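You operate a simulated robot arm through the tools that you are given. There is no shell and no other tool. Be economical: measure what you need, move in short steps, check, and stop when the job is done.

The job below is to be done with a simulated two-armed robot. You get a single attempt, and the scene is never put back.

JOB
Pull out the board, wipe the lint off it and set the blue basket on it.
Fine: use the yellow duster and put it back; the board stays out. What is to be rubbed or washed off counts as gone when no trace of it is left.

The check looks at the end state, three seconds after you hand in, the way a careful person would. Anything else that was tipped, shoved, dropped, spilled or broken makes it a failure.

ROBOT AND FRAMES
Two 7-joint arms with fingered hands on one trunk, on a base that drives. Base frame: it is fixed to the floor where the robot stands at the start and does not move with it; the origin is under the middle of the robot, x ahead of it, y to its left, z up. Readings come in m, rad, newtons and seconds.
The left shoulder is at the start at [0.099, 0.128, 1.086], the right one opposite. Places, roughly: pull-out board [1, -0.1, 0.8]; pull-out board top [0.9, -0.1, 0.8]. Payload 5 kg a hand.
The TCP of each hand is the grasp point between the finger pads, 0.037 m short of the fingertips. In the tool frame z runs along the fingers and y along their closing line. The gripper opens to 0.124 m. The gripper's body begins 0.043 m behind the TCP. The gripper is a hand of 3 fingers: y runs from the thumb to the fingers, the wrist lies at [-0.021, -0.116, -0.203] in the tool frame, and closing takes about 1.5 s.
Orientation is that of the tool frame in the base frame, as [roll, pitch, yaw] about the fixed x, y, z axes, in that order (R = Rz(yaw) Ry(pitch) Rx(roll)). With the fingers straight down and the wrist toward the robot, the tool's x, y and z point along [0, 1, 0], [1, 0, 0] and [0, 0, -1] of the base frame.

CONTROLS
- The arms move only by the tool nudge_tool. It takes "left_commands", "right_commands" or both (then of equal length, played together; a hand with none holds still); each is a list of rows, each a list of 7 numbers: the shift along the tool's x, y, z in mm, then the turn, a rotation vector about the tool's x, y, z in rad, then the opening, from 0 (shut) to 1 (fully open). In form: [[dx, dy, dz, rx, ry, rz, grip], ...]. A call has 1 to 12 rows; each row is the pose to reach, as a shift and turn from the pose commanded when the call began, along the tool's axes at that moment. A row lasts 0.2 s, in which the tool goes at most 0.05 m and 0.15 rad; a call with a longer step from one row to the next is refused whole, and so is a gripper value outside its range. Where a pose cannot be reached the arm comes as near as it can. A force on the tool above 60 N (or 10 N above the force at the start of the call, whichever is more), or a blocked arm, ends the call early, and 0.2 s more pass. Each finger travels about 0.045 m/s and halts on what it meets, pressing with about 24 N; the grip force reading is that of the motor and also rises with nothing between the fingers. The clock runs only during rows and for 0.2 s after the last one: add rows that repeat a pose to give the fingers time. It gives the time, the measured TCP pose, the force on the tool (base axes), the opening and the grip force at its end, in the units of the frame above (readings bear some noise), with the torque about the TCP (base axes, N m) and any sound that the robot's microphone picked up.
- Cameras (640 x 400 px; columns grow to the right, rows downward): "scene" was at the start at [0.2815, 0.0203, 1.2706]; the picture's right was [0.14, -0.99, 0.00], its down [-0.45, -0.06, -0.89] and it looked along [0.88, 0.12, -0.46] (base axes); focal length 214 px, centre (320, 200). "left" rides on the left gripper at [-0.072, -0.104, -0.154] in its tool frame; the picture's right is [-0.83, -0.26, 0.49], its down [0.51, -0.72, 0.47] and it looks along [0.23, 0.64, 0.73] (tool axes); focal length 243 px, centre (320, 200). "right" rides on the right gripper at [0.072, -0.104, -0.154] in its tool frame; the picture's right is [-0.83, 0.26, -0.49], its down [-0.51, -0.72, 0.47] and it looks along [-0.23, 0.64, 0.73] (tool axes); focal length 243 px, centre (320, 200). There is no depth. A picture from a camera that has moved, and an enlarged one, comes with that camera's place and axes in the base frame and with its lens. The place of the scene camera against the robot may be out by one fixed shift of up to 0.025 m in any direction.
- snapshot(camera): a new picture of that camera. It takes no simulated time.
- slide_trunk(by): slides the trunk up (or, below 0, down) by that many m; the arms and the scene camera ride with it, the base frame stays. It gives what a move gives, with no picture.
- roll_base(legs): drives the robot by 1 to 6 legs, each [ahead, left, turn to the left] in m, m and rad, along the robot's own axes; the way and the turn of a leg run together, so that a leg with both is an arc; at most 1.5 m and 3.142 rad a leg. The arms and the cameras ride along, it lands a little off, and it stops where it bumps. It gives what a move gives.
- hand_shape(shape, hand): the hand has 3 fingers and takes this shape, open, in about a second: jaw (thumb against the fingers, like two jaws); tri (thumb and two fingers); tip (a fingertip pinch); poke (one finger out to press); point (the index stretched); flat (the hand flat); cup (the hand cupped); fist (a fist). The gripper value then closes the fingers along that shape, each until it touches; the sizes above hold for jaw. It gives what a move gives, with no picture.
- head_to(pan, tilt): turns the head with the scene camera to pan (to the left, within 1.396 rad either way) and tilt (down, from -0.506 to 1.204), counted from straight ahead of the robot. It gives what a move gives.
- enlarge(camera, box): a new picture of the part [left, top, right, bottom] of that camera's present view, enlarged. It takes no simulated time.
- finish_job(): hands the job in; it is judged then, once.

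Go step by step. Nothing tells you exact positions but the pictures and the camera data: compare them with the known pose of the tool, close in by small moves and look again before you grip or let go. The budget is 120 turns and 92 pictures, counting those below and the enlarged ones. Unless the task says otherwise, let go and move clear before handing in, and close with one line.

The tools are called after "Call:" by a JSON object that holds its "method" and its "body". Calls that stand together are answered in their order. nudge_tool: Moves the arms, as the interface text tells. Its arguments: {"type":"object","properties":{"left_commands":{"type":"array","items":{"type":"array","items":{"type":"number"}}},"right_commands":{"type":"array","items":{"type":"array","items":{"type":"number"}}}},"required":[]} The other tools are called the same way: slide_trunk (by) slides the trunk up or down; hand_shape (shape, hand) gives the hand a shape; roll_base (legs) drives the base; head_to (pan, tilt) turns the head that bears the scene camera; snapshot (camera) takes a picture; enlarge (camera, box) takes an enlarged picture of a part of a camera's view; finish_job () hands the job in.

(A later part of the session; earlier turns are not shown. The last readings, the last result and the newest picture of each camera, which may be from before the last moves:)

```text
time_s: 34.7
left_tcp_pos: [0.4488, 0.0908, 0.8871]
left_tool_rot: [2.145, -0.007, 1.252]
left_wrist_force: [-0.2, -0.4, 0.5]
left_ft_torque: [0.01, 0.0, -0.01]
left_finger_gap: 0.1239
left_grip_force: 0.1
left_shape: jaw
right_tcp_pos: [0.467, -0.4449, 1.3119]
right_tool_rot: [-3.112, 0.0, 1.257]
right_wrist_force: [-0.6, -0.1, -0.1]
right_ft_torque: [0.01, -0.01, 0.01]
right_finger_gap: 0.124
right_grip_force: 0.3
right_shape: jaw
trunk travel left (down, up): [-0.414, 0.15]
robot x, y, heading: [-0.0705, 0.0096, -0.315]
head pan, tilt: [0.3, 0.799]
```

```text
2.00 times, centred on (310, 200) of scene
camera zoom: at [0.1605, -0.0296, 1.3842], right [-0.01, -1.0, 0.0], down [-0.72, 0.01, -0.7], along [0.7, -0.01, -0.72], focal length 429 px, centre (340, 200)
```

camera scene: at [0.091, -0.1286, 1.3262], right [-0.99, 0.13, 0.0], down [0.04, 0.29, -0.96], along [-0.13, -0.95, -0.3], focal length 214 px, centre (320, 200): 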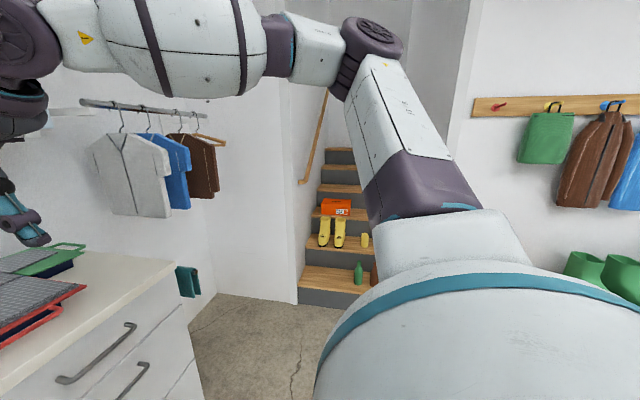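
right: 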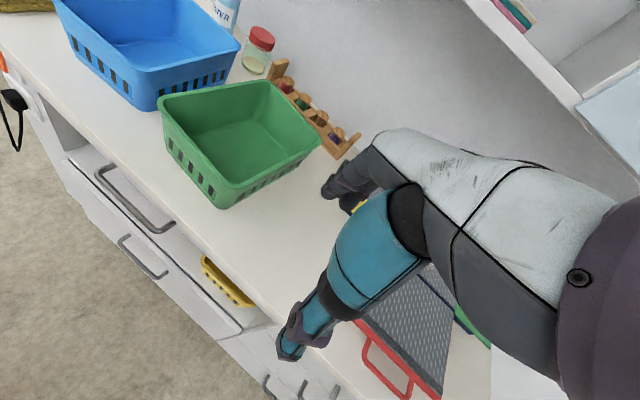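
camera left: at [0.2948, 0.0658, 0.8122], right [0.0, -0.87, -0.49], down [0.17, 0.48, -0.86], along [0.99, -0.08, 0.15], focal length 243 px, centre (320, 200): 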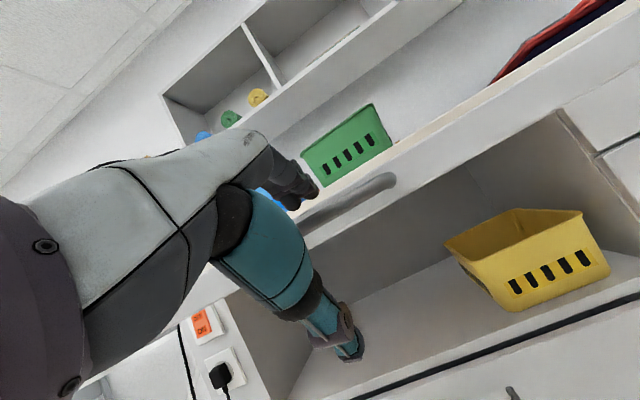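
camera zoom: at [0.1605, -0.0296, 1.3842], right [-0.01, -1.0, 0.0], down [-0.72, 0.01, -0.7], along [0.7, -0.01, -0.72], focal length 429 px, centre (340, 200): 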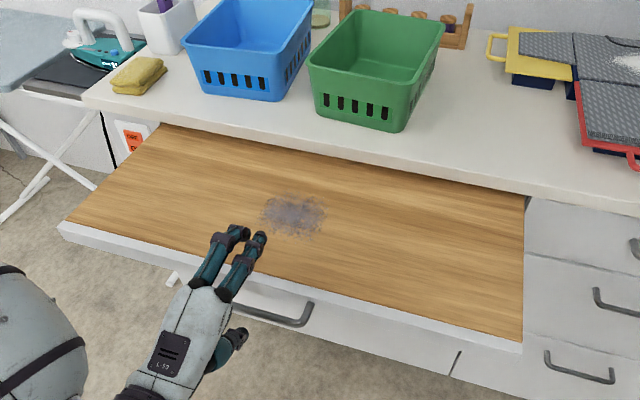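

The hand is above the board and almost free. I'll lift a bit more, then strafe right so the handle lies to my left front, where the left arm can pull further.

Call:
{"method": "slide_trunk", "body": {"by": 0.05}}

Call:
{"method": "roll_base", "body": {"legs": [[-0.03, 0, 0], [0, -0.3, 0]]}}

Call:
{"method": "head_to", "body": {"pan": 0.6, "tilt": 0.7}}

Call:
{"method": "snapshot", "body": {"camera": "scene"}}

```text
time_s: 35.6
left_tcp_pos: [0.4486, 0.091, 0.9369]
left_tool_rot: [2.143, -0.007, 1.25]
left_wrist_force: [0.0, 0.3, -0.3]
left_ft_torque: [0.0, -0.03, 0.01]
left_finger_gap: 0.1241
left_grip_force: 0.1
left_shape: jaw
right_tcp_pos: [0.4682, -0.4459, 1.3603]
right_tool_rot: [-3.112, 0.0, 1.255]
right_wrist_force: [-0.3, 0.6, -0.1]
right_ft_torque: [0.05, 0.01, -0.02]
right_finger_gap: 0.1239
right_grip_force: 0.0
right_shape: jaw
trunk travel left (down, up): [-0.464, 0.1]
robot x, y, heading: [-0.07, 0.0126, -0.312]
head pan, tilt: [0.3, 0.799]
```

```text
time_s: 38.1
left_tcp_pos: [0.3286, -0.1752, 0.9377]
left_tool_rot: [2.144, -0.005, 1.255]
left_wrist_force: [0.3, 0.2, 0.5]
left_ft_torque: [-0.02, -0.02, 0.01]
left_finger_gap: 0.124
left_grip_force: 0.0
left_shape: jaw
right_tcp_pos: [0.3501, -0.7092, 1.3631]
right_tool_rot: [-3.115, 0.002, 1.26]
right_wrist_force: [-0.1, 0.4, 0.4]
right_ft_torque: [-0.02, 0.02, 0.02]
right_finger_gap: 0.124
right_grip_force: 0.1
right_shape: jaw
trunk travel left (down, up): [-0.464, 0.1]
robot x, y, heading: [-0.1859, -0.2583, -0.313]
head pan, tilt: [0.3, 0.799]
```

```text
time_s: 38.9
left_tcp_pos: [0.3286, -0.1764, 0.9384]
left_tool_rot: [2.145, -0.006, 1.254]
left_wrist_force: [0.7, 0.4, -0.2]
left_ft_torque: [-0.02, -0.02, 0.01]
left_finger_gap: 0.1241
left_grip_force: 0.0
left_shape: jaw
right_tcp_pos: [0.3482, -0.7116, 1.3615]
right_tool_rot: [-3.115, -0.001, 1.259]
right_wrist_force: [0.3, -0.4, 0.4]
right_ft_torque: [-0.01, -0.03, 0.01]
right_finger_gap: 0.124
right_grip_force: 0.0
right_shape: jaw
trunk travel left (down, up): [-0.464, 0.1]
robot x, y, heading: [-0.1892, -0.2616, -0.312]
head pan, tilt: [0.6, 0.7]
```

```text
60 pictures are left
camera scene: at [0.0228, -0.2675, 1.4506], right [0.28, -0.96, 0.0], down [-0.62, -0.18, -0.77], along [0.73, 0.22, -0.64], focal length 214 px, centre (320, 200)
```

scene: 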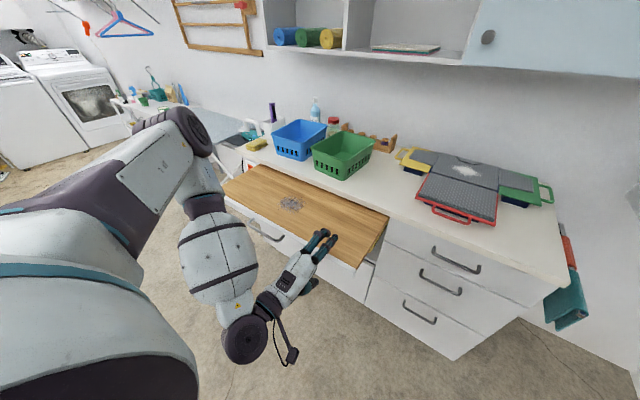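

The board is well out. I'll use the left camera to fix the handle's place.

Call:
{"method": "snapshot", "body": {"camera": "left"}}

Call:
{"method": "enlarge", "body": {"camera": "scene", "box": [190, 130, 430, 280]}}

```text
59 pictures are left
camera left: at [0.1293, -0.1887, 0.9323], right [0.0, -0.87, -0.49], down [0.16, 0.49, -0.86], along [0.99, -0.08, 0.14], focal length 243 px, centre (320, 200)
```

left: 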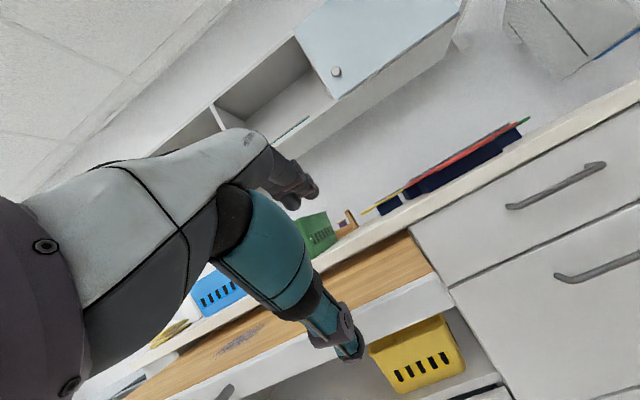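

```text
2.67 times, centred on (310, 205) of scene
camera zoom: at [0.0228, -0.2675, 1.4506], right [0.28, -0.96, 0.0], down [-0.62, -0.18, -0.77], along [0.73, 0.22, -0.64], focal length 572 px, centre (347, 187)
```

zoom: 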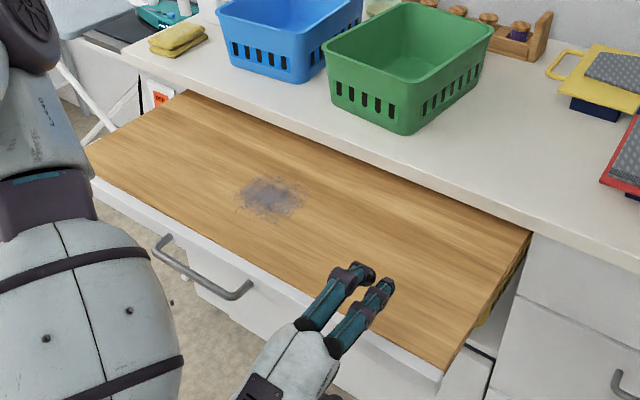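

The handle's centre is now at about [0.486, 0.081, 0.828]. I'll bring the left hand across in front of it, level and half open.

Call:
{"method": "nudge_tool", "body": {"left_commands": [[45, -2, -3, 0, 0, 0, 0.6], [90, -4, -6, 0, 0, 0, 0.6], [135, -6, -9, 0, 0, 0, 0.6], [180, -8, -12, 0, 0, 0, 0.6], [225, -10, -14, 0, 0, 0, 0.6], [262, -11, -17, 0, 0, 0, 0.6], [292, -25, -8, -0.09, 0, 0, 0.5], [292, -44, 5, -0.18, 0, 0, 0.5], [292, -63, 17, -0.28, 0, 0, 0.5], [292, -82, 29, -0.37, 0, 0, 0.5], [292, -103, 43, -0.46, 0, 0, 0.5], [292, -103, 43, -0.5, 0, 0, 0.5]]}}

Call:
{"method": "enlarge", "body": {"camera": "scene", "box": [190, 130, 430, 280]}}

Call:
{"method": "snapshot", "body": {"camera": "left"}}

```text
time_s: 41.5
left_tcp_pos: [0.4001, 0.1064, 0.8304]
left_tool_rot: [1.641, -0.006, 1.255]
left_wrist_force: [-0.1, 0.2, -0.1]
left_ft_torque: [-0.02, 0.02, -0.02]
left_finger_gap: 0.0626
left_grip_force: 0.1
left_shape: jaw
right_tcp_pos: [0.3482, -0.7111, 1.363]
right_tool_rot: [-3.116, 0.0, 1.262]
right_wrist_force: [-0.3, 0.2, -0.3]
right_ft_torque: [-0.01, -0.02, -0.01]
right_finger_gap: 0.124
right_grip_force: 0.0
right_shape: jaw
trunk travel left (down, up): [-0.464, 0.1]
robot x, y, heading: [-0.1866, -0.2609, -0.306]
head pan, tilt: [0.6, 0.7]
```

```text
2.67 times, centred on (310, 205) of scene
camera zoom: at [0.0224, -0.2667, 1.4508], right [0.29, -0.96, 0.0], down [-0.62, -0.18, -0.77], along [0.73, 0.22, -0.64], focal length 572 px, centre (347, 187)
```

zoom: 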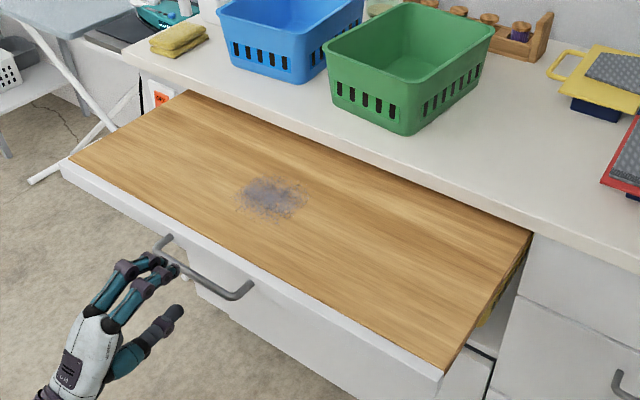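

```text
56 pictures are left
camera left: at [0.224, 0.088, 0.7358], right [0.19, -0.93, -0.3], down [0.56, 0.36, -0.75], along [0.81, -0.02, 0.59], focal length 243 px, centre (320, 200)
```

left: 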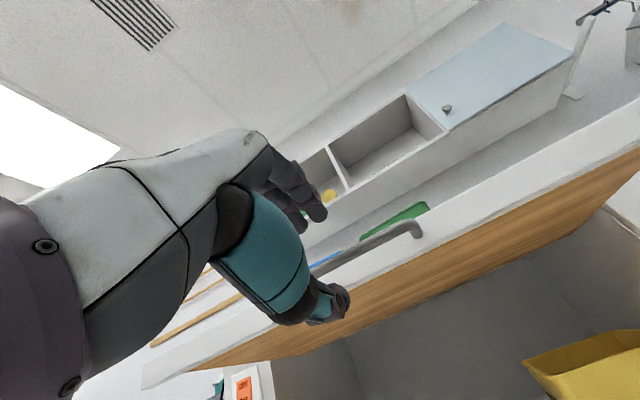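

The hand faces the bar, slightly left of its centre. I'll move in 55 mm with a small shift right and close.

Call:
{"method": "nudge_tool", "body": {"left_commands": [[-8, 1, 18, 0, 0, 0, 0.5], [-15, 2, 36, 0, 0, 0, 0.5], [-15, 3, 55, 0, 0, 0, 0.5], [-15, 3, 55, 0, 0, 0, 0], [-15, 3, 55, 0, 0, 0, 0], [-15, 3, 55, 0, 0, 0, 0], [-15, 3, 55, 0, 0, 0, 0], [-15, 3, 55, 0, 0, 0, 0], [-15, 3, 55, 0, 0, 0, 0]]}}

Call:
{"method": "enlarge", "body": {"camera": "scene", "box": [190, 130, 430, 280]}}

```text
time_s: 43.5
left_tcp_pos: [0.4494, 0.0766, 0.8279]
left_tool_rot: [1.646, -0.006, 1.258]
left_wrist_force: [2.2, -1.1, -2.3]
left_ft_torque: [-0.07, 0.05, 0.04]
left_finger_gap: 0.0
left_grip_force: 23.8
left_shape: jaw
right_tcp_pos: [0.3508, -0.7117, 1.3627]
right_tool_rot: [-3.114, 0.0, 1.259]
right_wrist_force: [-0.3, 0.3, -0.7]
right_ft_torque: [-0.02, 0.01, 0.02]
right_finger_gap: 0.1237
right_grip_force: 0.1
right_shape: jaw
trunk travel left (down, up): [-0.464, 0.1]
robot x, y, heading: [-0.1906, -0.2616, -0.308]
head pan, tilt: [0.6, 0.7]
```

```text
2.67 times, centred on (310, 205) of scene
camera zoom: at [0.0235, -0.2666, 1.4506], right [0.29, -0.96, 0.0], down [-0.62, -0.18, -0.76], along [0.73, 0.22, -0.64], focal length 572 px, centre (347, 187)
```

zoom: 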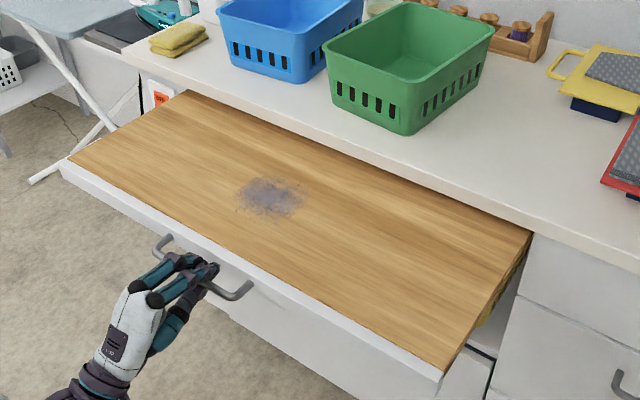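

The bar is gripped near its centre. I'll pull in small steps until the stop.

Call:
{"method": "nudge_tool", "body": {"left_commands": [[0, -1, -15, 0, 0, 0, 0], [0, -2, -30, 0, 0, 0, 0], [0, -3, -45, 0, 0, 0, 0], [0, -4.5, -60, 0, 0, 0, 0], [0, -5.5, -75, 0, 0, 0, 0], [0, -6.5, -90, 0, 0, 0, 0]]}}

Call:
{"method": "enlarge", "body": {"camera": "scene", "box": [190, 130, 430, 280]}}

```text
time_s: 44.7
left_tcp_pos: [0.39, 0.0945, 0.8291]
left_tool_rot: [1.647, -0.01, 1.25]
left_wrist_force: [43.2, -10.2, -18.1]
left_ft_torque: [0.0, 0.29, 0.01]
left_finger_gap: 0.0002
left_grip_force: 23.9
left_shape: jaw
right_tcp_pos: [0.3515, -0.7155, 1.3603]
right_tool_rot: [-3.112, 0.0, 1.253]
right_wrist_force: [-0.1, 0.0, 0.5]
right_ft_torque: [0.0, -0.07, -0.03]
right_finger_gap: 0.124
right_grip_force: 0.1
right_shape: jaw
trunk travel left (down, up): [-0.464, 0.1]
robot x, y, heading: [-0.1874, -0.2623, -0.314]
head pan, tilt: [0.6, 0.7]
stopped in row 6 (left hand): the force on the tool passed its limit (the readings are from after the stop); the commanded pose is now the measured one
```

```text
2.67 times, centred on (310, 205) of scene
camera zoom: at [0.0289, -0.2689, 1.4498], right [0.28, -0.96, 0.0], down [-0.62, -0.18, -0.76], along [0.73, 0.21, -0.65], focal length 572 px, centre (347, 187)
```

zoom: 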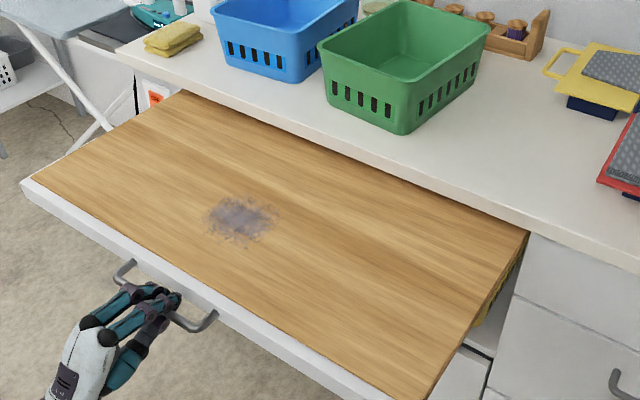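

The board has hit its stop at about 0.32 m of travel. I'll let go, withdraw and lift the hand clear.

Call:
{"method": "nudge_tool", "body": {"left_commands": [[0, 0, 3, 0, 0, 0, 0.3], [0, 0, 3, 0, 0, 0, 0.6], [0, 0, 3, 0, 0, 0, 0.6], [0, 0, -20, 0, 0, 0, 0.6], [0, 0, -45, 0, 0, 0, 0.6], [0, 0, -65, 0, 0, 0, 0.6], [0, 40, -70, 0, 0, 0, 0.6], [0, 80, -70, 0, 0, 0, 0.6], [0, 120, -70, 0, 0, 0, 0.6], [0, 160, -70, 0, 0, 0, 0.6]]}}

Call:
{"method": "snapshot", "body": {"camera": "scene"}}

```text
time_s: 46.9
left_tcp_pos: [0.3228, 0.1131, 1.0008]
left_tool_rot: [1.638, -0.01, 1.252]
left_wrist_force: [0.1, -0.5, -0.1]
left_ft_torque: [0.0, 0.04, 0.06]
left_finger_gap: 0.0745
left_grip_force: 0.0
left_shape: jaw
right_tcp_pos: [0.3417, -0.7126, 1.3647]
right_tool_rot: [-3.123, -0.002, 1.255]
right_wrist_force: [-0.3, -0.8, -0.1]
right_ft_torque: [0.0, -0.05, -0.06]
right_finger_gap: 0.1243
right_grip_force: 0.0
right_shape: jaw
trunk travel left (down, up): [-0.464, 0.1]
robot x, y, heading: [-0.1854, -0.2604, -0.31]
head pan, tilt: [0.6, 0.7]
```

```text
53 pictures are left
camera scene: at [0.0176, -0.2672, 1.4516], right [0.28, -0.96, 0.0], down [-0.61, -0.18, -0.77], along [0.74, 0.22, -0.64], focal length 214 px, centre (320, 200)
```

scene: 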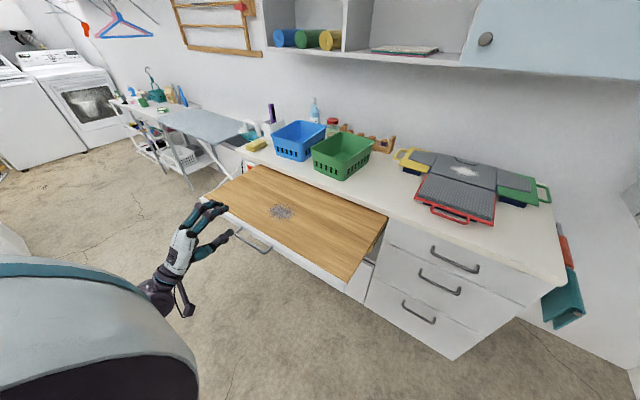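

The board is fully out. Now I'll point the left hand down and drive left toward the duster.

Call:
{"method": "nudge_tool", "body": {"left_commands": [[0, 10, 0, 0.137, 0, 0, 0.6], [0, 20, 0, 0.273, 0, 0, 0.6], [0, 30, 0, 0.41, 0, 0, 0.6], [0, 40, 0, 0.547, 0, 0, 0.6], [0, 50, 0, 0.683, 0, 0, 0.6], [0, 60, 0, 0.82, 0, 0, 0.6], [0, 70, 0, 0.957, 0, 0, 0.6], [0, 80, 0, 1.093, 0, 0, 0.6], [0, 90, 0, 1.23, 0, 0, 0.6], [0, 100, 0, 1.367, 0, 0, 0.6], [0, 110, 0, 1.503, 0, 0, 0.6]]}}

Call:
{"method": "roll_base", "body": {"legs": [[0, 0.68, 0], [0.06, 0, 0]]}}

Call:
{"method": "snapshot", "body": {"camera": "scene"}}

Call:
{"method": "snapshot", "body": {"camera": "left"}}

```text
time_s: 49.3
left_tcp_pos: [0.3353, 0.1111, 1.105]
left_tool_rot: [-3.138, -0.014, 1.252]
left_wrist_force: [0.3, -0.7, 0.4]
left_ft_torque: [0.07, -0.02, 0.04]
left_finger_gap: 0.0744
left_grip_force: 0.0
left_shape: jaw
left hand out of reach, approached as far as the arm can: row 6, 7, 8
right_tcp_pos: [0.35, -0.7142, 1.361]
right_tool_rot: [-3.115, 0.001, 1.255]
right_wrist_force: [0.6, -0.9, -0.4]
right_ft_torque: [0.04, 0.04, -0.01]
right_finger_gap: 0.1237
right_grip_force: 0.0
right_shape: jaw
trunk travel left (down, up): [-0.464, 0.1]
robot x, y, heading: [-0.1845, -0.2635, -0.311]
head pan, tilt: [0.6, 0.7]
```

```text
time_s: 53.7
left_tcp_pos: [0.6022, 0.7489, 1.1088]
left_tool_rot: [3.137, -0.009, 1.243]
left_wrist_force: [-1.1, -0.4, 0.7]
left_ft_torque: [-0.02, -0.09, -0.01]
left_finger_gap: 0.0745
left_grip_force: 0.1
left_shape: jaw
right_tcp_pos: [0.6093, -0.0732, 1.3668]
right_tool_rot: [-3.123, 0.0, 1.248]
right_wrist_force: [-0.3, 0.8, 0.4]
right_ft_torque: [-0.05, -0.08, -0.02]
right_finger_gap: 0.1239
right_grip_force: 0.1
right_shape: jaw
trunk travel left (down, up): [-0.464, 0.1]
robot x, y, heading: [0.0879, 0.3806, -0.323]
head pan, tilt: [0.6, 0.7]
```

```text
52 pictures are left
camera scene: at [0.2883, 0.3743, 1.4522], right [0.27, -0.96, 0.0], down [-0.61, -0.18, -0.77], along [0.74, 0.21, -0.64], focal length 214 px, centre (320, 200)
```

scene: 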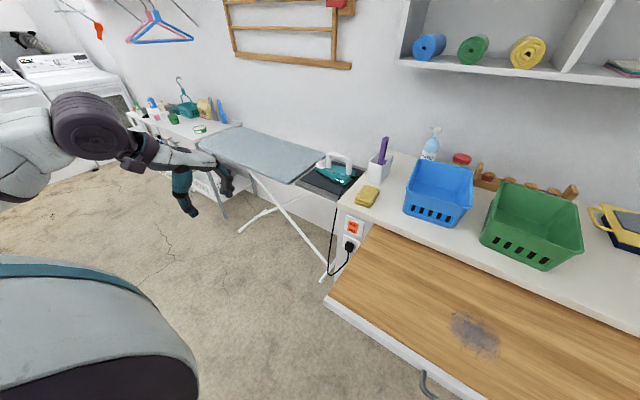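

```text
51 pictures are left
camera left: at [0.4789, 0.7131, 1.2599], right [-0.51, -0.7, -0.5], down [-0.52, 0.71, -0.47], along [0.69, 0.02, -0.73], focal length 243 px, centre (320, 200)
```

left: 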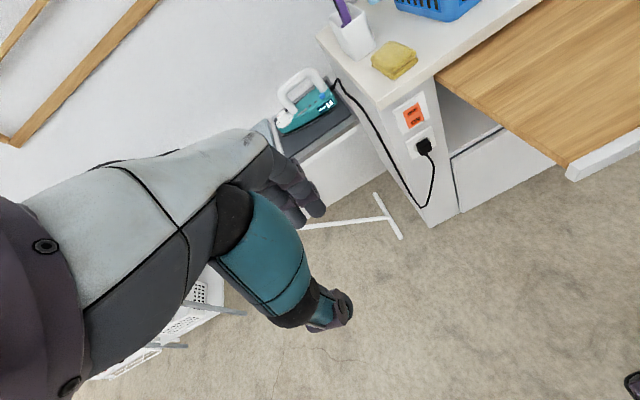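

The duster sits at about [0.968, 0.36, 0.90]. I'll bring the left hand high over it.

Call:
{"method": "nudge_tool", "body": {"left_commands": [[-21, 38, 0, 0, 0, 0, 0.7], [-42, 76, 0, 0, 0, 0, 0.7], [-63, 114, 0, 0, 0, 0, 0.7], [-84, 152, 0, 0, 0, 0, 0.7], [-105, 190, 0, 0, 0, 0, 0.7], [-126, 228, 0, 0, 0, 0, 0.7], [-147, 266, 0, 0, 0, 0, 0.7], [-168, 304, 0, 0, 0, 0, 0.7], [-189, 342, 0, 0, 0, 0, 0.7], [-210, 380, 0, 0, 0, 0, 0.7], [-231, 418, 0, 0, 0, 0, 0.7], [-250, 450, 0, 0, 0, 0, 0.7]]}}

Call:
{"method": "snapshot", "body": {"camera": "left"}}

Call:
{"method": "enlarge", "body": {"camera": "scene", "box": [300, 120, 540, 270]}}

```text
time_s: 56.3
left_tcp_pos: [0.9561, 0.365, 1.1005]
left_tool_rot: [-3.136, -0.01, 1.244]
left_wrist_force: [0.4, 0.1, 0.1]
left_ft_torque: [0.01, 0.01, -0.02]
left_finger_gap: 0.0864
left_grip_force: 0.1
left_shape: jaw
right_tcp_pos: [0.619, -0.0792, 1.3613]
right_tool_rot: [-3.114, -0.001, 1.249]
right_wrist_force: [1.0, -0.5, -1.2]
right_ft_torque: [0.04, 0.03, -0.01]
right_finger_gap: 0.1238
right_grip_force: 0.0
right_shape: jaw
trunk travel left (down, up): [-0.464, 0.1]
robot x, y, heading: [0.0864, 0.3784, -0.32]
head pan, tilt: [0.6, 0.7]
```

```text
50 pictures are left
camera left: at [0.834, 0.328, 1.2534], right [-0.51, -0.7, -0.5], down [-0.52, 0.72, -0.46], along [0.68, 0.02, -0.73], focal length 243 px, centre (320, 200)
```

left: 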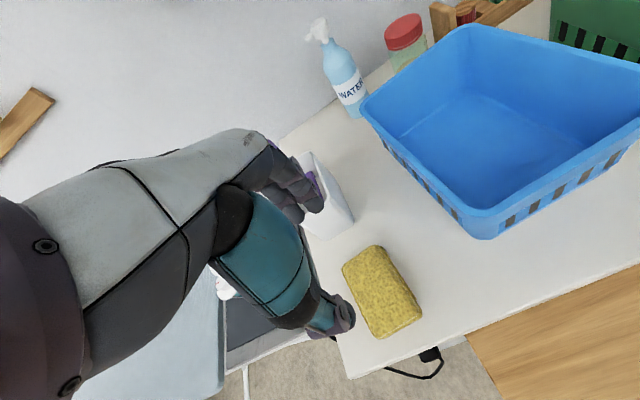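

```text
2.67 times, centred on (420, 195) of scene
camera zoom: at [0.298, 0.3699, 1.4504], right [0.27, -0.96, 0.0], down [-0.62, -0.18, -0.76], along [0.73, 0.21, -0.64], focal length 572 px, centre (53, 213)
```

zoom: 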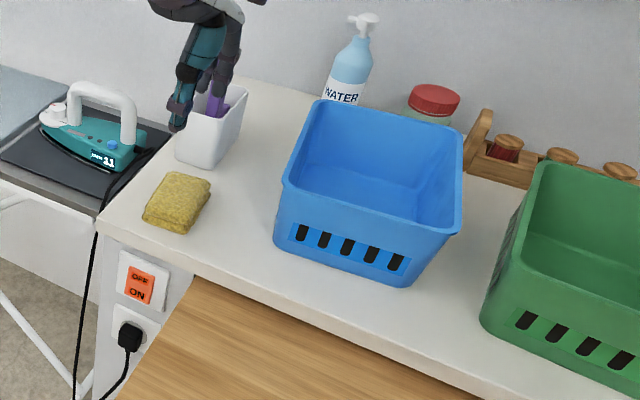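

The duster lies right under the hand, its long side (about 0.10 m) along the closing line. I'll open fully, align, and descend partway.

Call:
{"method": "nudge_tool", "body": {"left_commands": [[-2, 2, 25, 0, 0, -0.03, 1], [-4, 4, 50, 0, 0, -0.06, 1], [-6, 5, 75, 0, 0, -0.09, 1], [-6, 5, 100, 0, 0, -0.09, 1], [-6, 5, 125, 0, 0, -0.09, 1], [-6, 5, 135, 0, 0, -0.09, 1]]}}

Call:
{"method": "snapshot", "body": {"camera": "left"}}

Call:
{"method": "enlarge", "body": {"camera": "scene", "box": [310, 130, 470, 230]}}

```text
time_s: 57.7
left_tcp_pos: [0.958, 0.3616, 0.9668]
left_tool_rot: [-3.141, -0.008, 1.336]
left_wrist_force: [0.1, 0.0, -0.3]
left_ft_torque: [0.03, 0.01, 0.0]
left_finger_gap: 0.1238
left_grip_force: 0.1
left_shape: jaw
right_tcp_pos: [0.6166, -0.0776, 1.3616]
right_tool_rot: [-3.115, -0.001, 1.249]
right_wrist_force: [-0.2, 0.2, 0.0]
right_ft_torque: [-0.01, 0.0, 0.01]
right_finger_gap: 0.124
right_grip_force: 0.2
right_shape: jaw
trunk travel left (down, up): [-0.464, 0.1]
robot x, y, heading: [0.0861, 0.381, -0.323]
head pan, tilt: [0.6, 0.7]
```

```text
48 pictures are left
camera left: at [0.8387, 0.3143, 1.118], right [-0.45, -0.74, -0.5], down [-0.58, 0.67, -0.47], along [0.68, 0.08, -0.73], focal length 243 px, centre (320, 200)
```

left: 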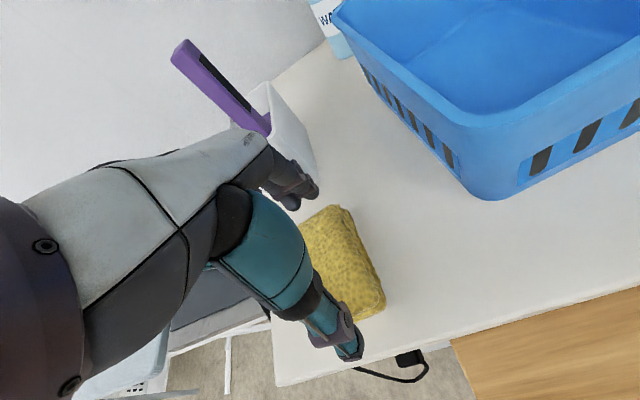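

```text
4.00 times, centred on (390, 180) of scene
camera zoom: at [0.2967, 0.3718, 1.4507], right [0.27, -0.96, 0.0], down [-0.62, -0.18, -0.76], along [0.74, 0.21, -0.64], focal length 858 px, centre (40, 280)
```

zoom: 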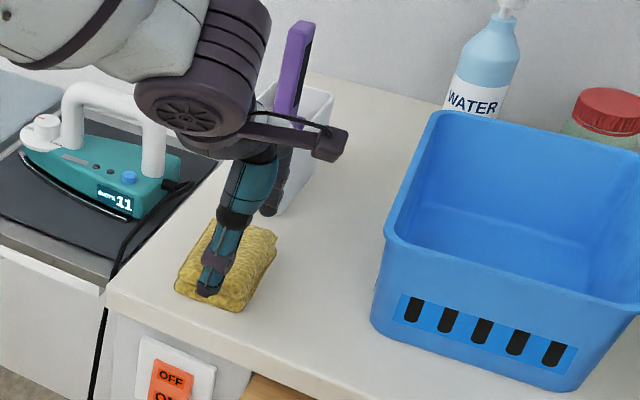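

The gap leaves about 5 mm at each end. I'll shift 7 mm right and lower gently, with the force limit guarding against touching down.

Call:
{"method": "nudge_tool", "body": {"left_commands": [[-7, 1, 0, 0, 0, 0, 1], [-7, 1, 10, 0, 0, 0, 1], [-7, 1, 20, 0, 0, 0, 1], [-7, 1, 28, 0, 0, 0, 1], [-7, 1, 34, 0, 0, 0, 1]]}}

Call:
{"method": "enlarge", "body": {"camera": "left", "box": [220, 130, 460, 380]}}

Call:
{"method": "enlarge", "body": {"camera": "scene", "box": [330, 160, 410, 210]}}

```text
time_s: 58.9
left_tcp_pos: [0.9565, 0.3557, 0.9368]
left_tool_rot: [3.137, -0.009, 1.336]
left_wrist_force: [-1.1, 1.0, 15.9]
left_ft_torque: [-0.05, -0.84, 0.05]
left_finger_gap: 0.1235
left_grip_force: 0.0
left_shape: jaw
right_tcp_pos: [0.6151, -0.0762, 1.364]
right_tool_rot: [-3.119, 0.0, 1.249]
right_wrist_force: [0.9, 0.4, -0.2]
right_ft_torque: [0.01, -0.04, -0.01]
right_finger_gap: 0.1239
right_grip_force: 0.1
right_shape: jaw
trunk travel left (down, up): [-0.464, 0.1]
robot x, y, heading: [0.0895, 0.3774, -0.323]
head pan, tilt: [0.6, 0.7]
```

```text
1.60 times, centred on (340, 255) of left
camera zoom: at [0.8359, 0.3071, 1.0886], right [-0.45, -0.74, -0.5], down [-0.58, 0.66, -0.47], along [0.68, 0.08, -0.73], focal length 388 px, centre (288, 112)
```

zoom: 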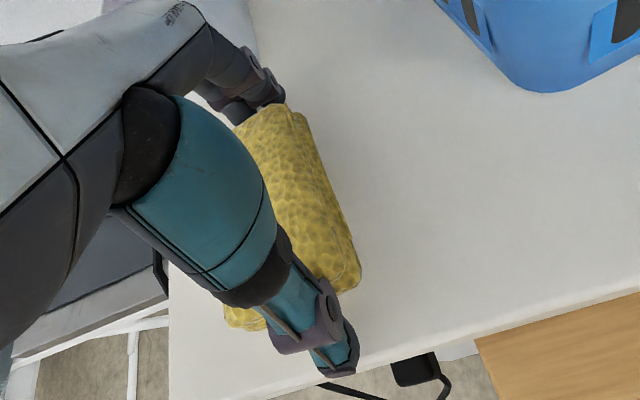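

```text
8.00 times, centred on (370, 185) of scene
camera zoom: at [0.2934, 0.3723, 1.4515], right [0.27, -0.96, 0.0], down [-0.62, -0.18, -0.77], along [0.74, 0.21, -0.64], focal length 1716 px, centre (-80, 320)
```

zoom: 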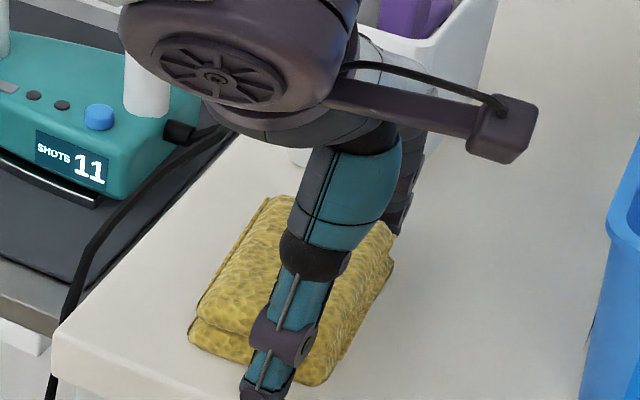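

The far fingers touch the duster's end (16 N, 5 cm ahead). I'll lift slightly, shift 7 mm forward and try again.

Call:
{"method": "nudge_tool", "body": {"left_commands": [[0, 0, -12, 0, 0, 0, 1], [0, 7, -12, 0, 0, 0, 1], [0, 7, -4, 0, 0, 0, 1], [0, 7, 4, 0, 0, 0, 1], [0, 7, 8, 0, 0, 0, 1]]}}

Call:
{"method": "enlarge", "body": {"camera": "left", "box": [220, 130, 460, 380]}}

```text
time_s: 60.1
left_tcp_pos: [0.9612, 0.3516, 0.9353]
left_tool_rot: [3.131, -0.01, 1.335]
left_wrist_force: [-3.7, 3.8, 43.3]
left_ft_torque: [-0.14, -2.53, 0.21]
left_finger_gap: 0.1222
left_grip_force: 0.0
left_shape: jaw
right_tcp_pos: [0.6108, -0.0761, 1.367]
right_tool_rot: [-3.122, -0.002, 1.249]
right_wrist_force: [0.5, 0.0, -0.2]
right_ft_torque: [-0.06, -0.02, 0.0]
right_finger_gap: 0.1241
right_grip_force: 0.0
right_shape: jaw
trunk travel left (down, up): [-0.464, 0.1]
robot x, y, heading: [0.086, 0.383, -0.32]
head pan, tilt: [0.6, 0.7]
```

```text
1.60 times, centred on (340, 255) of left
camera zoom: at [0.8408, 0.3047, 1.0855], right [-0.44, -0.74, -0.5], down [-0.58, 0.66, -0.48], along [0.69, 0.08, -0.72], focal length 388 px, centre (288, 112)
```

zoom: 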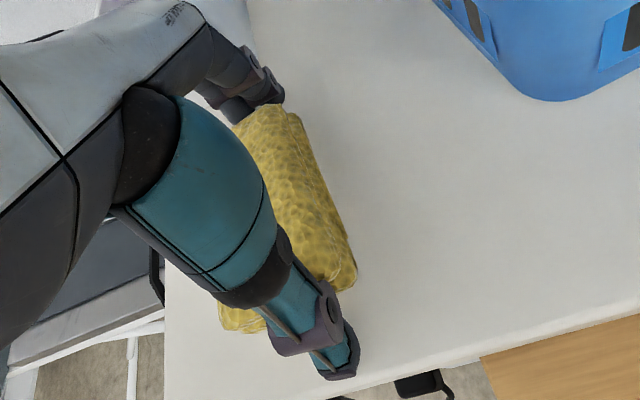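

Same height and a stiff response suggest the fingertips are on the counter itself (z≈0.897), with the duster between thumb and fingers. I'll rise 10 mm and close.

Call:
{"method": "nudge_tool", "body": {"left_commands": [[0, 5, -6, 0, 0, 0, 1], [0, 3, -8, 0, 0, 0, 1], [0, 3, -8, 0, 0, 0, 0.5], [0, 3, -8, 0, 0, 0, 0.3], [0, 3, -8, 0, 0, 0, 0.3], [0, 3, -8, 0, 0, 0, 0.3], [0, 3, -8, 0, 0, 0, 0.3]]}}

Call:
{"method": "enlarge", "body": {"camera": "left", "box": [220, 130, 460, 380]}}

Call:
{"method": "enlarge", "body": {"camera": "scene", "box": [330, 160, 410, 210]}}

```text
time_s: 61.7
left_tcp_pos: [0.9657, 0.3513, 0.937]
left_tool_rot: [3.139, -0.01, 1.335]
left_wrist_force: [7.8, -2.1, 28.2]
left_ft_torque: [-0.11, -1.4, -0.04]
left_finger_gap: 0.1101
left_grip_force: 24.1
left_shape: jaw
right_tcp_pos: [0.6149, -0.0769, 1.3634]
right_tool_rot: [-3.119, -0.001, 1.248]
right_wrist_force: [-0.3, 0.7, -1.1]
right_ft_torque: [0.05, 0.0, -0.02]
right_finger_gap: 0.1237
right_grip_force: 0.1
right_shape: jaw
trunk travel left (down, up): [-0.464, 0.1]
robot x, y, heading: [0.0882, 0.3823, -0.326]
head pan, tilt: [0.6, 0.7]
```

```text
1.60 times, centred on (340, 255) of left
camera zoom: at [0.8459, 0.3037, 1.0877], right [-0.45, -0.74, -0.5], down [-0.58, 0.67, -0.47], along [0.68, 0.08, -0.73], focal length 388 px, centre (288, 112)
```

zoom: 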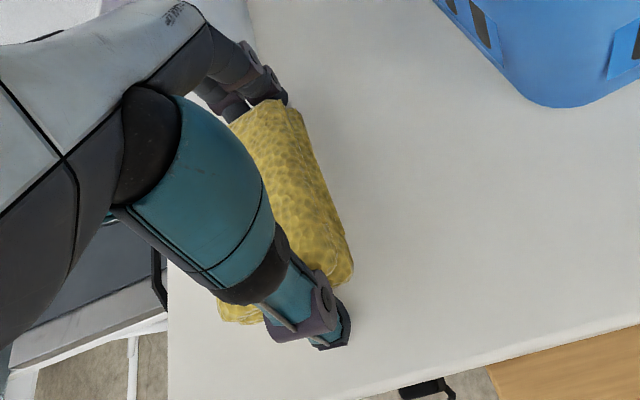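

```text
8.00 times, centred on (370, 185) of scene
camera zoom: at [0.2936, 0.3716, 1.4512], right [0.27, -0.96, 0.0], down [-0.62, -0.18, -0.77], along [0.74, 0.21, -0.64], focal length 1716 px, centre (-80, 320)
```

zoom: 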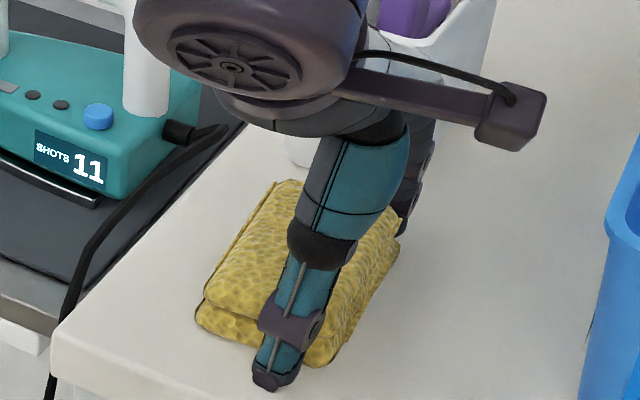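

The grip closed on the duster at 0.110 m with 24 N. I'll lift it 60 mm and check.

Call:
{"method": "nudge_tool", "body": {"left_commands": [[0, 0, -8, 0, 0, 0, 0.3], [0, 0, -20, 0, 0, 0, 0.3], [0, 0, -40, 0, 0, 0, 0.3], [0, 0, -60, 0, 0, 0, 0.3], [0, 0, -80, 0, 0, 0, 0.3]]}}

Call:
{"method": "enlarge", "body": {"camera": "scene", "box": [310, 130, 470, 230]}}

Call:
{"method": "snapshot", "body": {"camera": "left"}}

```text
time_s: 62.9
left_tcp_pos: [0.9676, 0.3496, 1.0148]
left_tool_rot: [-3.14, -0.012, 1.335]
left_wrist_force: [0.2, 0.1, 0.4]
left_ft_torque: [-0.02, 0.01, 0.01]
left_finger_gap: 0.1094
left_grip_force: 23.8
left_shape: jaw
right_tcp_pos: [0.6186, -0.0768, 1.363]
right_tool_rot: [-3.117, 0.0, 1.248]
right_wrist_force: [0.4, -0.6, 0.6]
right_ft_torque: [0.01, -0.01, 0.03]
right_finger_gap: 0.1239
right_grip_force: 0.1
right_shape: jaw
trunk travel left (down, up): [-0.464, 0.1]
robot x, y, heading: [0.0817, 0.3781, -0.321]
head pan, tilt: [0.6, 0.7]
```

```text
4.00 times, centred on (390, 180) of scene
camera zoom: at [0.2964, 0.3718, 1.4507], right [0.27, -0.96, 0.0], down [-0.62, -0.18, -0.77], along [0.74, 0.21, -0.64], focal length 858 px, centre (40, 280)
```

zoom: 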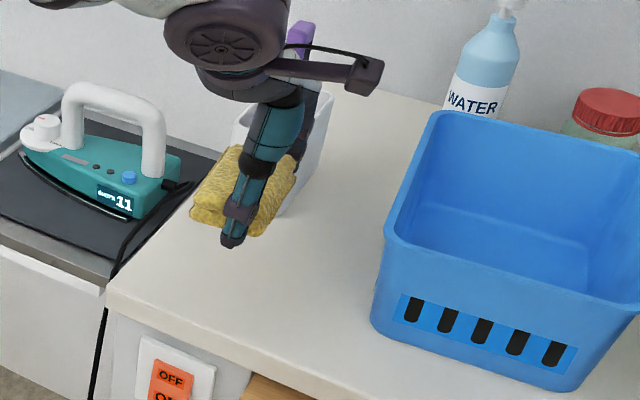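

```text
40 pictures are left
camera left: at [0.8488, 0.3026, 1.1658], right [-0.45, -0.74, -0.5], down [-0.58, 0.67, -0.47], along [0.68, 0.08, -0.73], focal length 243 px, centre (320, 200)
```

left: 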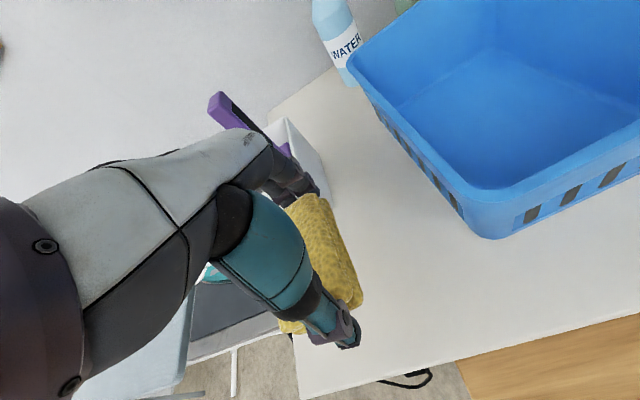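

The duster is held, but the fingertips are level with its underside, so they'd scrape the board. I'll set it down and regrip about 14 mm higher.

Call:
{"method": "nudge_tool", "body": {"left_commands": [[0, 0, 25, 0, 0, 0, 0.3], [0, 0, 50, 0, 0, 0, 0.3], [0, 0, 68, 0, 0, 0, 0.3], [0, 0, 77, 0, 0, 0, 0.3], [0, 0, 77, 0, 0, 0, 1], [0, 0, 75, 0, 0, 0, 1], [0, 0, 68, 0, 0, 0, 1], [0, 0, 62, 0, 0, 0, 1], [0, 0, 62, 0, 0, 0, 0.3], [0, 0, 62, 0, 0, 0, 0.3], [0, 0, 62, 0, 0, 0, 0.3], [0, 0, 62, 0, 0, 0, 0.3]]}}

Call:
{"method": "nudge_tool", "body": {"left_commands": [[0, 0, -15, 0, 0, 0, 0.3], [0, 0, -35, 0, 0, 0, 0.3], [0, 0, -60, 0, 0, 0, 0.3], [0, 0, -85, 0, 0, 0, 0.3]]}}

Call:
{"method": "enlarge", "body": {"camera": "scene", "box": [310, 130, 470, 230]}}

```text
time_s: 65.5
left_tcp_pos: [0.9682, 0.3513, 0.9509]
left_tool_rot: [-3.141, -0.008, 1.335]
left_wrist_force: [1.4, -0.3, 0.2]
left_ft_torque: [-0.03, 0.04, 0.03]
left_finger_gap: 0.1101
left_grip_force: 24.1
left_shape: jaw
right_tcp_pos: [0.6174, -0.0767, 1.363]
right_tool_rot: [-3.116, 0.001, 1.249]
right_wrist_force: [0.4, 0.5, -0.2]
right_ft_torque: [0.03, 0.04, -0.01]
right_finger_gap: 0.1238
right_grip_force: 0.1
right_shape: jaw
trunk travel left (down, up): [-0.464, 0.1]
robot x, y, heading: [0.0895, 0.3828, -0.325]
head pan, tilt: [0.6, 0.7]
```

```text
time_s: 66.5
left_tcp_pos: [0.9672, 0.3487, 1.0377]
left_tool_rot: [-3.139, -0.009, 1.335]
left_wrist_force: [0.0, -0.1, 0.1]
left_ft_torque: [-0.01, -0.01, 0.01]
left_finger_gap: 0.11
left_grip_force: 23.9
left_shape: jaw
right_tcp_pos: [0.6159, -0.0772, 1.3635]
right_tool_rot: [-3.117, 0.0, 1.248]
right_wrist_force: [0.5, -0.4, 0.7]
right_ft_torque: [0.01, -0.01, 0.03]
right_finger_gap: 0.1238
right_grip_force: 0.1
right_shape: jaw
trunk travel left (down, up): [-0.464, 0.1]
robot x, y, heading: [0.0861, 0.3796, -0.323]
head pan, tilt: [0.6, 0.7]
```

```text
4.00 times, centred on (390, 180) of scene
camera zoom: at [0.2956, 0.3717, 1.4508], right [0.27, -0.96, 0.0], down [-0.62, -0.18, -0.77], along [0.74, 0.21, -0.64], focal length 858 px, centre (40, 280)
```

zoom: 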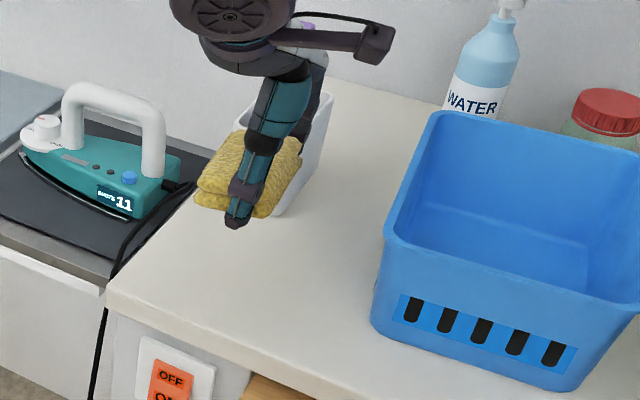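

Now the fingertips stay above the duster's underside. I'll draw the hand back over the board and drive right so the lint lies in reach.

Call:
{"method": "nudge_tool", "body": {"left_commands": [[0, -45, -5, 0, 0, 0, 0.3], [0, -90, -10, 0, 0, 0, 0.3], [0, -135, -15, 0, 0, 0, 0.3], [0, -180, -20, 0, 0, 0, 0.3], [0, -200, -20, 0, 0, 0, 0.3]]}}

Call:
{"method": "roll_base", "body": {"legs": [[-0.05, 0, 0], [0, -0.33, 0]]}}

Call:
{"method": "head_to", "body": {"pan": 0.25, "tilt": 0.9}}

Call:
{"method": "snapshot", "body": {"camera": "scene"}}

Call:
{"method": "snapshot", "body": {"camera": "left"}}

```text
time_s: 67.7
left_tcp_pos: [0.7733, 0.3957, 1.0575]
left_tool_rot: [-3.141, -0.009, 1.334]
left_wrist_force: [0.4, 0.4, -1.3]
left_ft_torque: [0.01, 0.02, 0.02]
left_finger_gap: 0.11
left_grip_force: 23.7
left_shape: jaw
right_tcp_pos: [0.6179, -0.0762, 1.3636]
right_tool_rot: [-3.118, 0.0, 1.247]
right_wrist_force: [-0.2, 0.2, 0.2]
right_ft_torque: [0.03, 0.01, 0.02]
right_finger_gap: 0.1238
right_grip_force: 0.1
right_shape: jaw
trunk travel left (down, up): [-0.464, 0.1]
robot x, y, heading: [0.0862, 0.3805, -0.327]
head pan, tilt: [0.6, 0.7]
```

```text
time_s: 70.4
left_tcp_pos: [0.6209, 0.1044, 1.0566]
left_tool_rot: [-3.14, -0.007, 1.343]
left_wrist_force: [-0.6, 0.4, -0.7]
left_ft_torque: [0.0, 0.02, 0.01]
left_finger_gap: 0.1098
left_grip_force: 24.2
left_shape: jaw
right_tcp_pos: [0.4689, -0.3677, 1.3634]
right_tool_rot: [-3.117, 0.001, 1.254]
right_wrist_force: [0.0, 0.2, -0.1]
right_ft_torque: [-0.03, 0.02, 0.0]
right_finger_gap: 0.124
right_grip_force: 0.1
right_shape: jaw
trunk travel left (down, up): [-0.464, 0.1]
robot x, y, heading: [-0.0693, 0.0804, -0.32]
head pan, tilt: [0.6, 0.7]
```

```text
time_s: 71.2
left_tcp_pos: [0.622, 0.1009, 1.057]
left_tool_rot: [-3.14, -0.012, 1.34]
left_wrist_force: [0.1, 0.6, -0.2]
left_ft_torque: [-0.02, -0.01, -0.01]
left_finger_gap: 0.1101
left_grip_force: 23.7
left_shape: jaw
right_tcp_pos: [0.4679, -0.3715, 1.3631]
right_tool_rot: [-3.116, 0.0, 1.253]
right_wrist_force: [0.1, -0.4, 0.2]
right_ft_torque: [0.01, 0.0, -0.04]
right_finger_gap: 0.124
right_grip_force: 0.0
right_shape: jaw
trunk travel left (down, up): [-0.464, 0.1]
robot x, y, heading: [-0.0672, 0.0822, -0.313]
head pan, tilt: [0.25, 0.901]
```

```text
38 pictures are left
camera scene: at [0.1382, 0.0461, 1.4345], right [-0.07, -1.0, 0.0], down [-0.78, 0.05, -0.62], along [0.62, -0.04, -0.78], focal length 214 px, centre (320, 200)
```

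scene: 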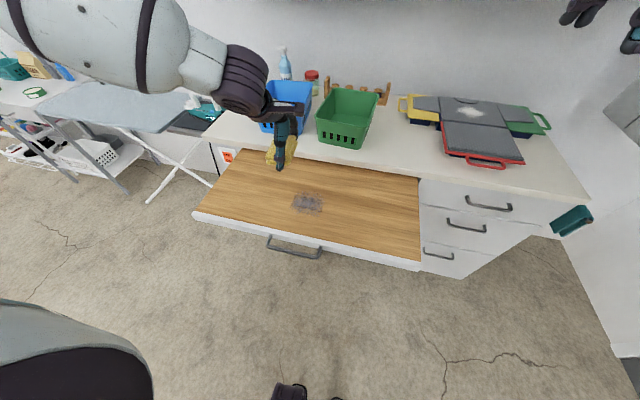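

```text
37 pictures are left
camera left: at [0.5023, 0.0529, 1.2095], right [-0.44, -0.74, -0.5], down [-0.59, 0.66, -0.47], along [0.68, 0.09, -0.73], focal length 243 px, centre (320, 200)
```

left: 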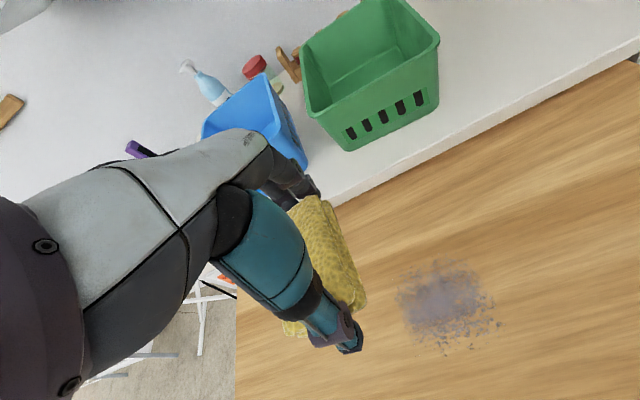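

The lint spans about x 0.515–0.605, y -0.01–0.095 by the left camera. I'll lower the duster to just over the board, left of the lint.

Call:
{"method": "nudge_tool", "body": {"left_commands": [[5, -16, 30, 0, 0, 0, 0.3], [10, -32, 60, 0, 0, 0, 0.3], [16, -48, 90, 0, 0, 0, 0.3], [16, -48, 120, 0, 0, 0, 0.3], [16, -48, 145, 0, 0, 0, 0.3], [16, -48, 152, 0, 0, 0, 0.3], [16, -48, 157, 0, 0, 0, 0.3], [16, -48, 157, 0, 0, 0, 0.3]]}}

Call:
{"method": "enlarge", "body": {"camera": "scene", "box": [220, 120, 380, 220]}}

```text
time_s: 73.0
left_tcp_pos: [0.578, 0.1293, 0.902]
left_tool_rot: [-3.139, -0.009, 1.342]
left_wrist_force: [-0.2, -0.5, -1.2]
left_ft_torque: [-0.01, 0.05, -0.03]
left_finger_gap: 0.1101
left_grip_force: 24.1
left_shape: jaw
right_tcp_pos: [0.4678, -0.3695, 1.3629]
right_tool_rot: [-3.117, -0.001, 1.254]
right_wrist_force: [0.0, -0.3, -0.4]
right_ft_torque: [0.01, 0.01, 0.0]
right_finger_gap: 0.1238
right_grip_force: 0.1
right_shape: jaw
trunk travel left (down, up): [-0.464, 0.1]
robot x, y, heading: [-0.0672, 0.0825, -0.317]
head pan, tilt: [0.25, 0.901]
```

```text
4.00 times, centred on (300, 170) of scene
camera zoom: at [0.1387, 0.0469, 1.4345], right [-0.07, -1.0, 0.0], down [-0.78, 0.05, -0.62], along [0.62, -0.04, -0.78], focal length 858 px, centre (400, 320)
```

zoom: 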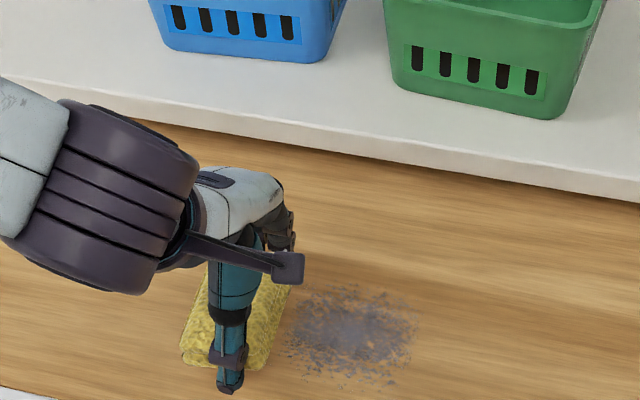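

No contact yet. I'll step down until a light press.

Call:
{"method": "nudge_tool", "body": {"left_commands": [[0, 0, 4, 0, 0, 0, 0.3], [0, 0, 8, 0, 0, 0, 0.3], [0, 0, 8, 0, 0, 0, 0.3]]}}

```text
time_s: 73.8
left_tcp_pos: [0.5792, 0.1301, 0.894]
left_tool_rot: [-3.14, -0.009, 1.343]
left_wrist_force: [0.7, 0.9, 0.2]
left_ft_torque: [-0.04, -0.01, 0.03]
left_finger_gap: 0.11
left_grip_force: 23.7
left_shape: jaw
right_tcp_pos: [0.4678, -0.3709, 1.363]
right_tool_rot: [-3.117, 0.001, 1.254]
right_wrist_force: [-0.7, -0.5, 0.5]
right_ft_torque: [0.01, 0.02, 0.01]
right_finger_gap: 0.1238
right_grip_force: 0.1
right_shape: jaw
trunk travel left (down, up): [-0.464, 0.1]
robot x, y, heading: [-0.0647, 0.0836, -0.315]
head pan, tilt: [0.25, 0.901]
```

Call:
{"method": "nudge_tool", "body": {"left_commands": [[0, 0, 4, 0, 0, 0, 0.3], [0, 0, 8, 0, 0, 0, 0.3], [0, 0, 8, 0, 0, 0, 0.3]]}}

```text
time_s: 74.6
left_tcp_pos: [0.5783, 0.1286, 0.8851]
left_tool_rot: [-3.141, -0.009, 1.341]
left_wrist_force: [-2.0, -1.2, 6.1]
left_ft_torque: [0.14, -0.34, -0.01]
left_finger_gap: 0.1096
left_grip_force: 24.3
left_shape: jaw
right_tcp_pos: [0.4679, -0.37, 1.3633]
right_tool_rot: [-3.117, 0.0, 1.254]
right_wrist_force: [0.6, -0.6, -0.9]
right_ft_torque: [0.02, 0.03, 0.02]
right_finger_gap: 0.1239
right_grip_force: 0.1
right_shape: jaw
trunk travel left (down, up): [-0.464, 0.1]
robot x, y, heading: [-0.0651, 0.0805, -0.317]
head pan, tilt: [0.25, 0.901]
```

Contact at TCP z≈0.885 (6 N). I'll press a touch more and wipe in overlapping strokes over the lint.

Call:
{"method": "nudge_tool", "body": {"left_commands": [[0, 8, 3, 0, 0, 0, 0.3], [-36, 8, 3, 0, 0, 0, 0.3], [-72, 8, 3, 0, 0, 0, 0.3], [-108, 8, 3, 0, 0, 0, 0.3], [-144, 8, 3, 0, 0, 0, 0.3], [-178, 8, 3, 0, 0, 0, 0.3], [-178, -25, 3, 0, 0, 0, 0.3], [-144, -25, 3, 0, 0, 0, 0.3], [-108, -25, 3, 0, 0, 0, 0.3], [-72, -25, 3, 0, 0, 0, 0.3], [-36, -25, 3, 0, 0, 0, 0.3], [0, -25, 3, 0, 0, 0, 0.3]]}}

Call:
{"method": "enlarge", "body": {"camera": "scene", "box": [220, 140, 380, 240]}}

```text
time_s: 77.2
left_tcp_pos: [0.5503, 0.1385, 0.8833]
left_tool_rot: [3.141, -0.01, 1.34]
left_wrist_force: [-2.7, -8.1, 23.9]
left_ft_torque: [-0.24, -1.38, -0.45]
left_finger_gap: 0.1091
left_grip_force: 23.9
left_shape: jaw
right_tcp_pos: [0.465, -0.3687, 1.3641]
right_tool_rot: [-3.119, 0.0, 1.256]
right_wrist_force: [0.0, -0.3, -0.1]
right_ft_torque: [-0.03, 0.0, -0.04]
right_finger_gap: 0.1237
right_grip_force: 0.1
right_shape: jaw
trunk travel left (down, up): [-0.464, 0.1]
robot x, y, heading: [-0.0667, 0.0823, -0.318]
head pan, tilt: [0.25, 0.901]
```

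```text
4.00 times, centred on (300, 190) of scene
camera zoom: at [0.1353, 0.0482, 1.4349], right [-0.07, -1.0, 0.0], down [-0.78, 0.05, -0.62], along [0.62, -0.04, -0.78], focal length 858 px, centre (400, 240)
```

zoom: 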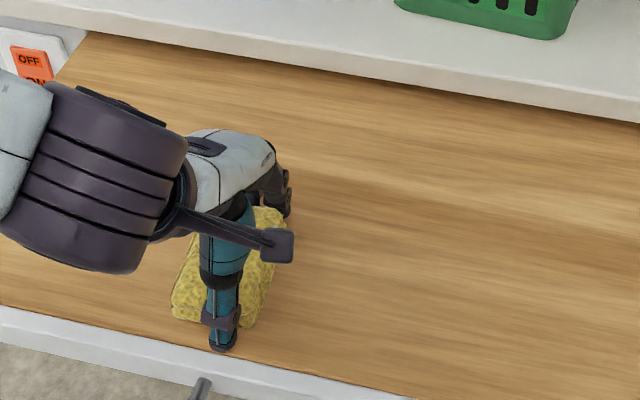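

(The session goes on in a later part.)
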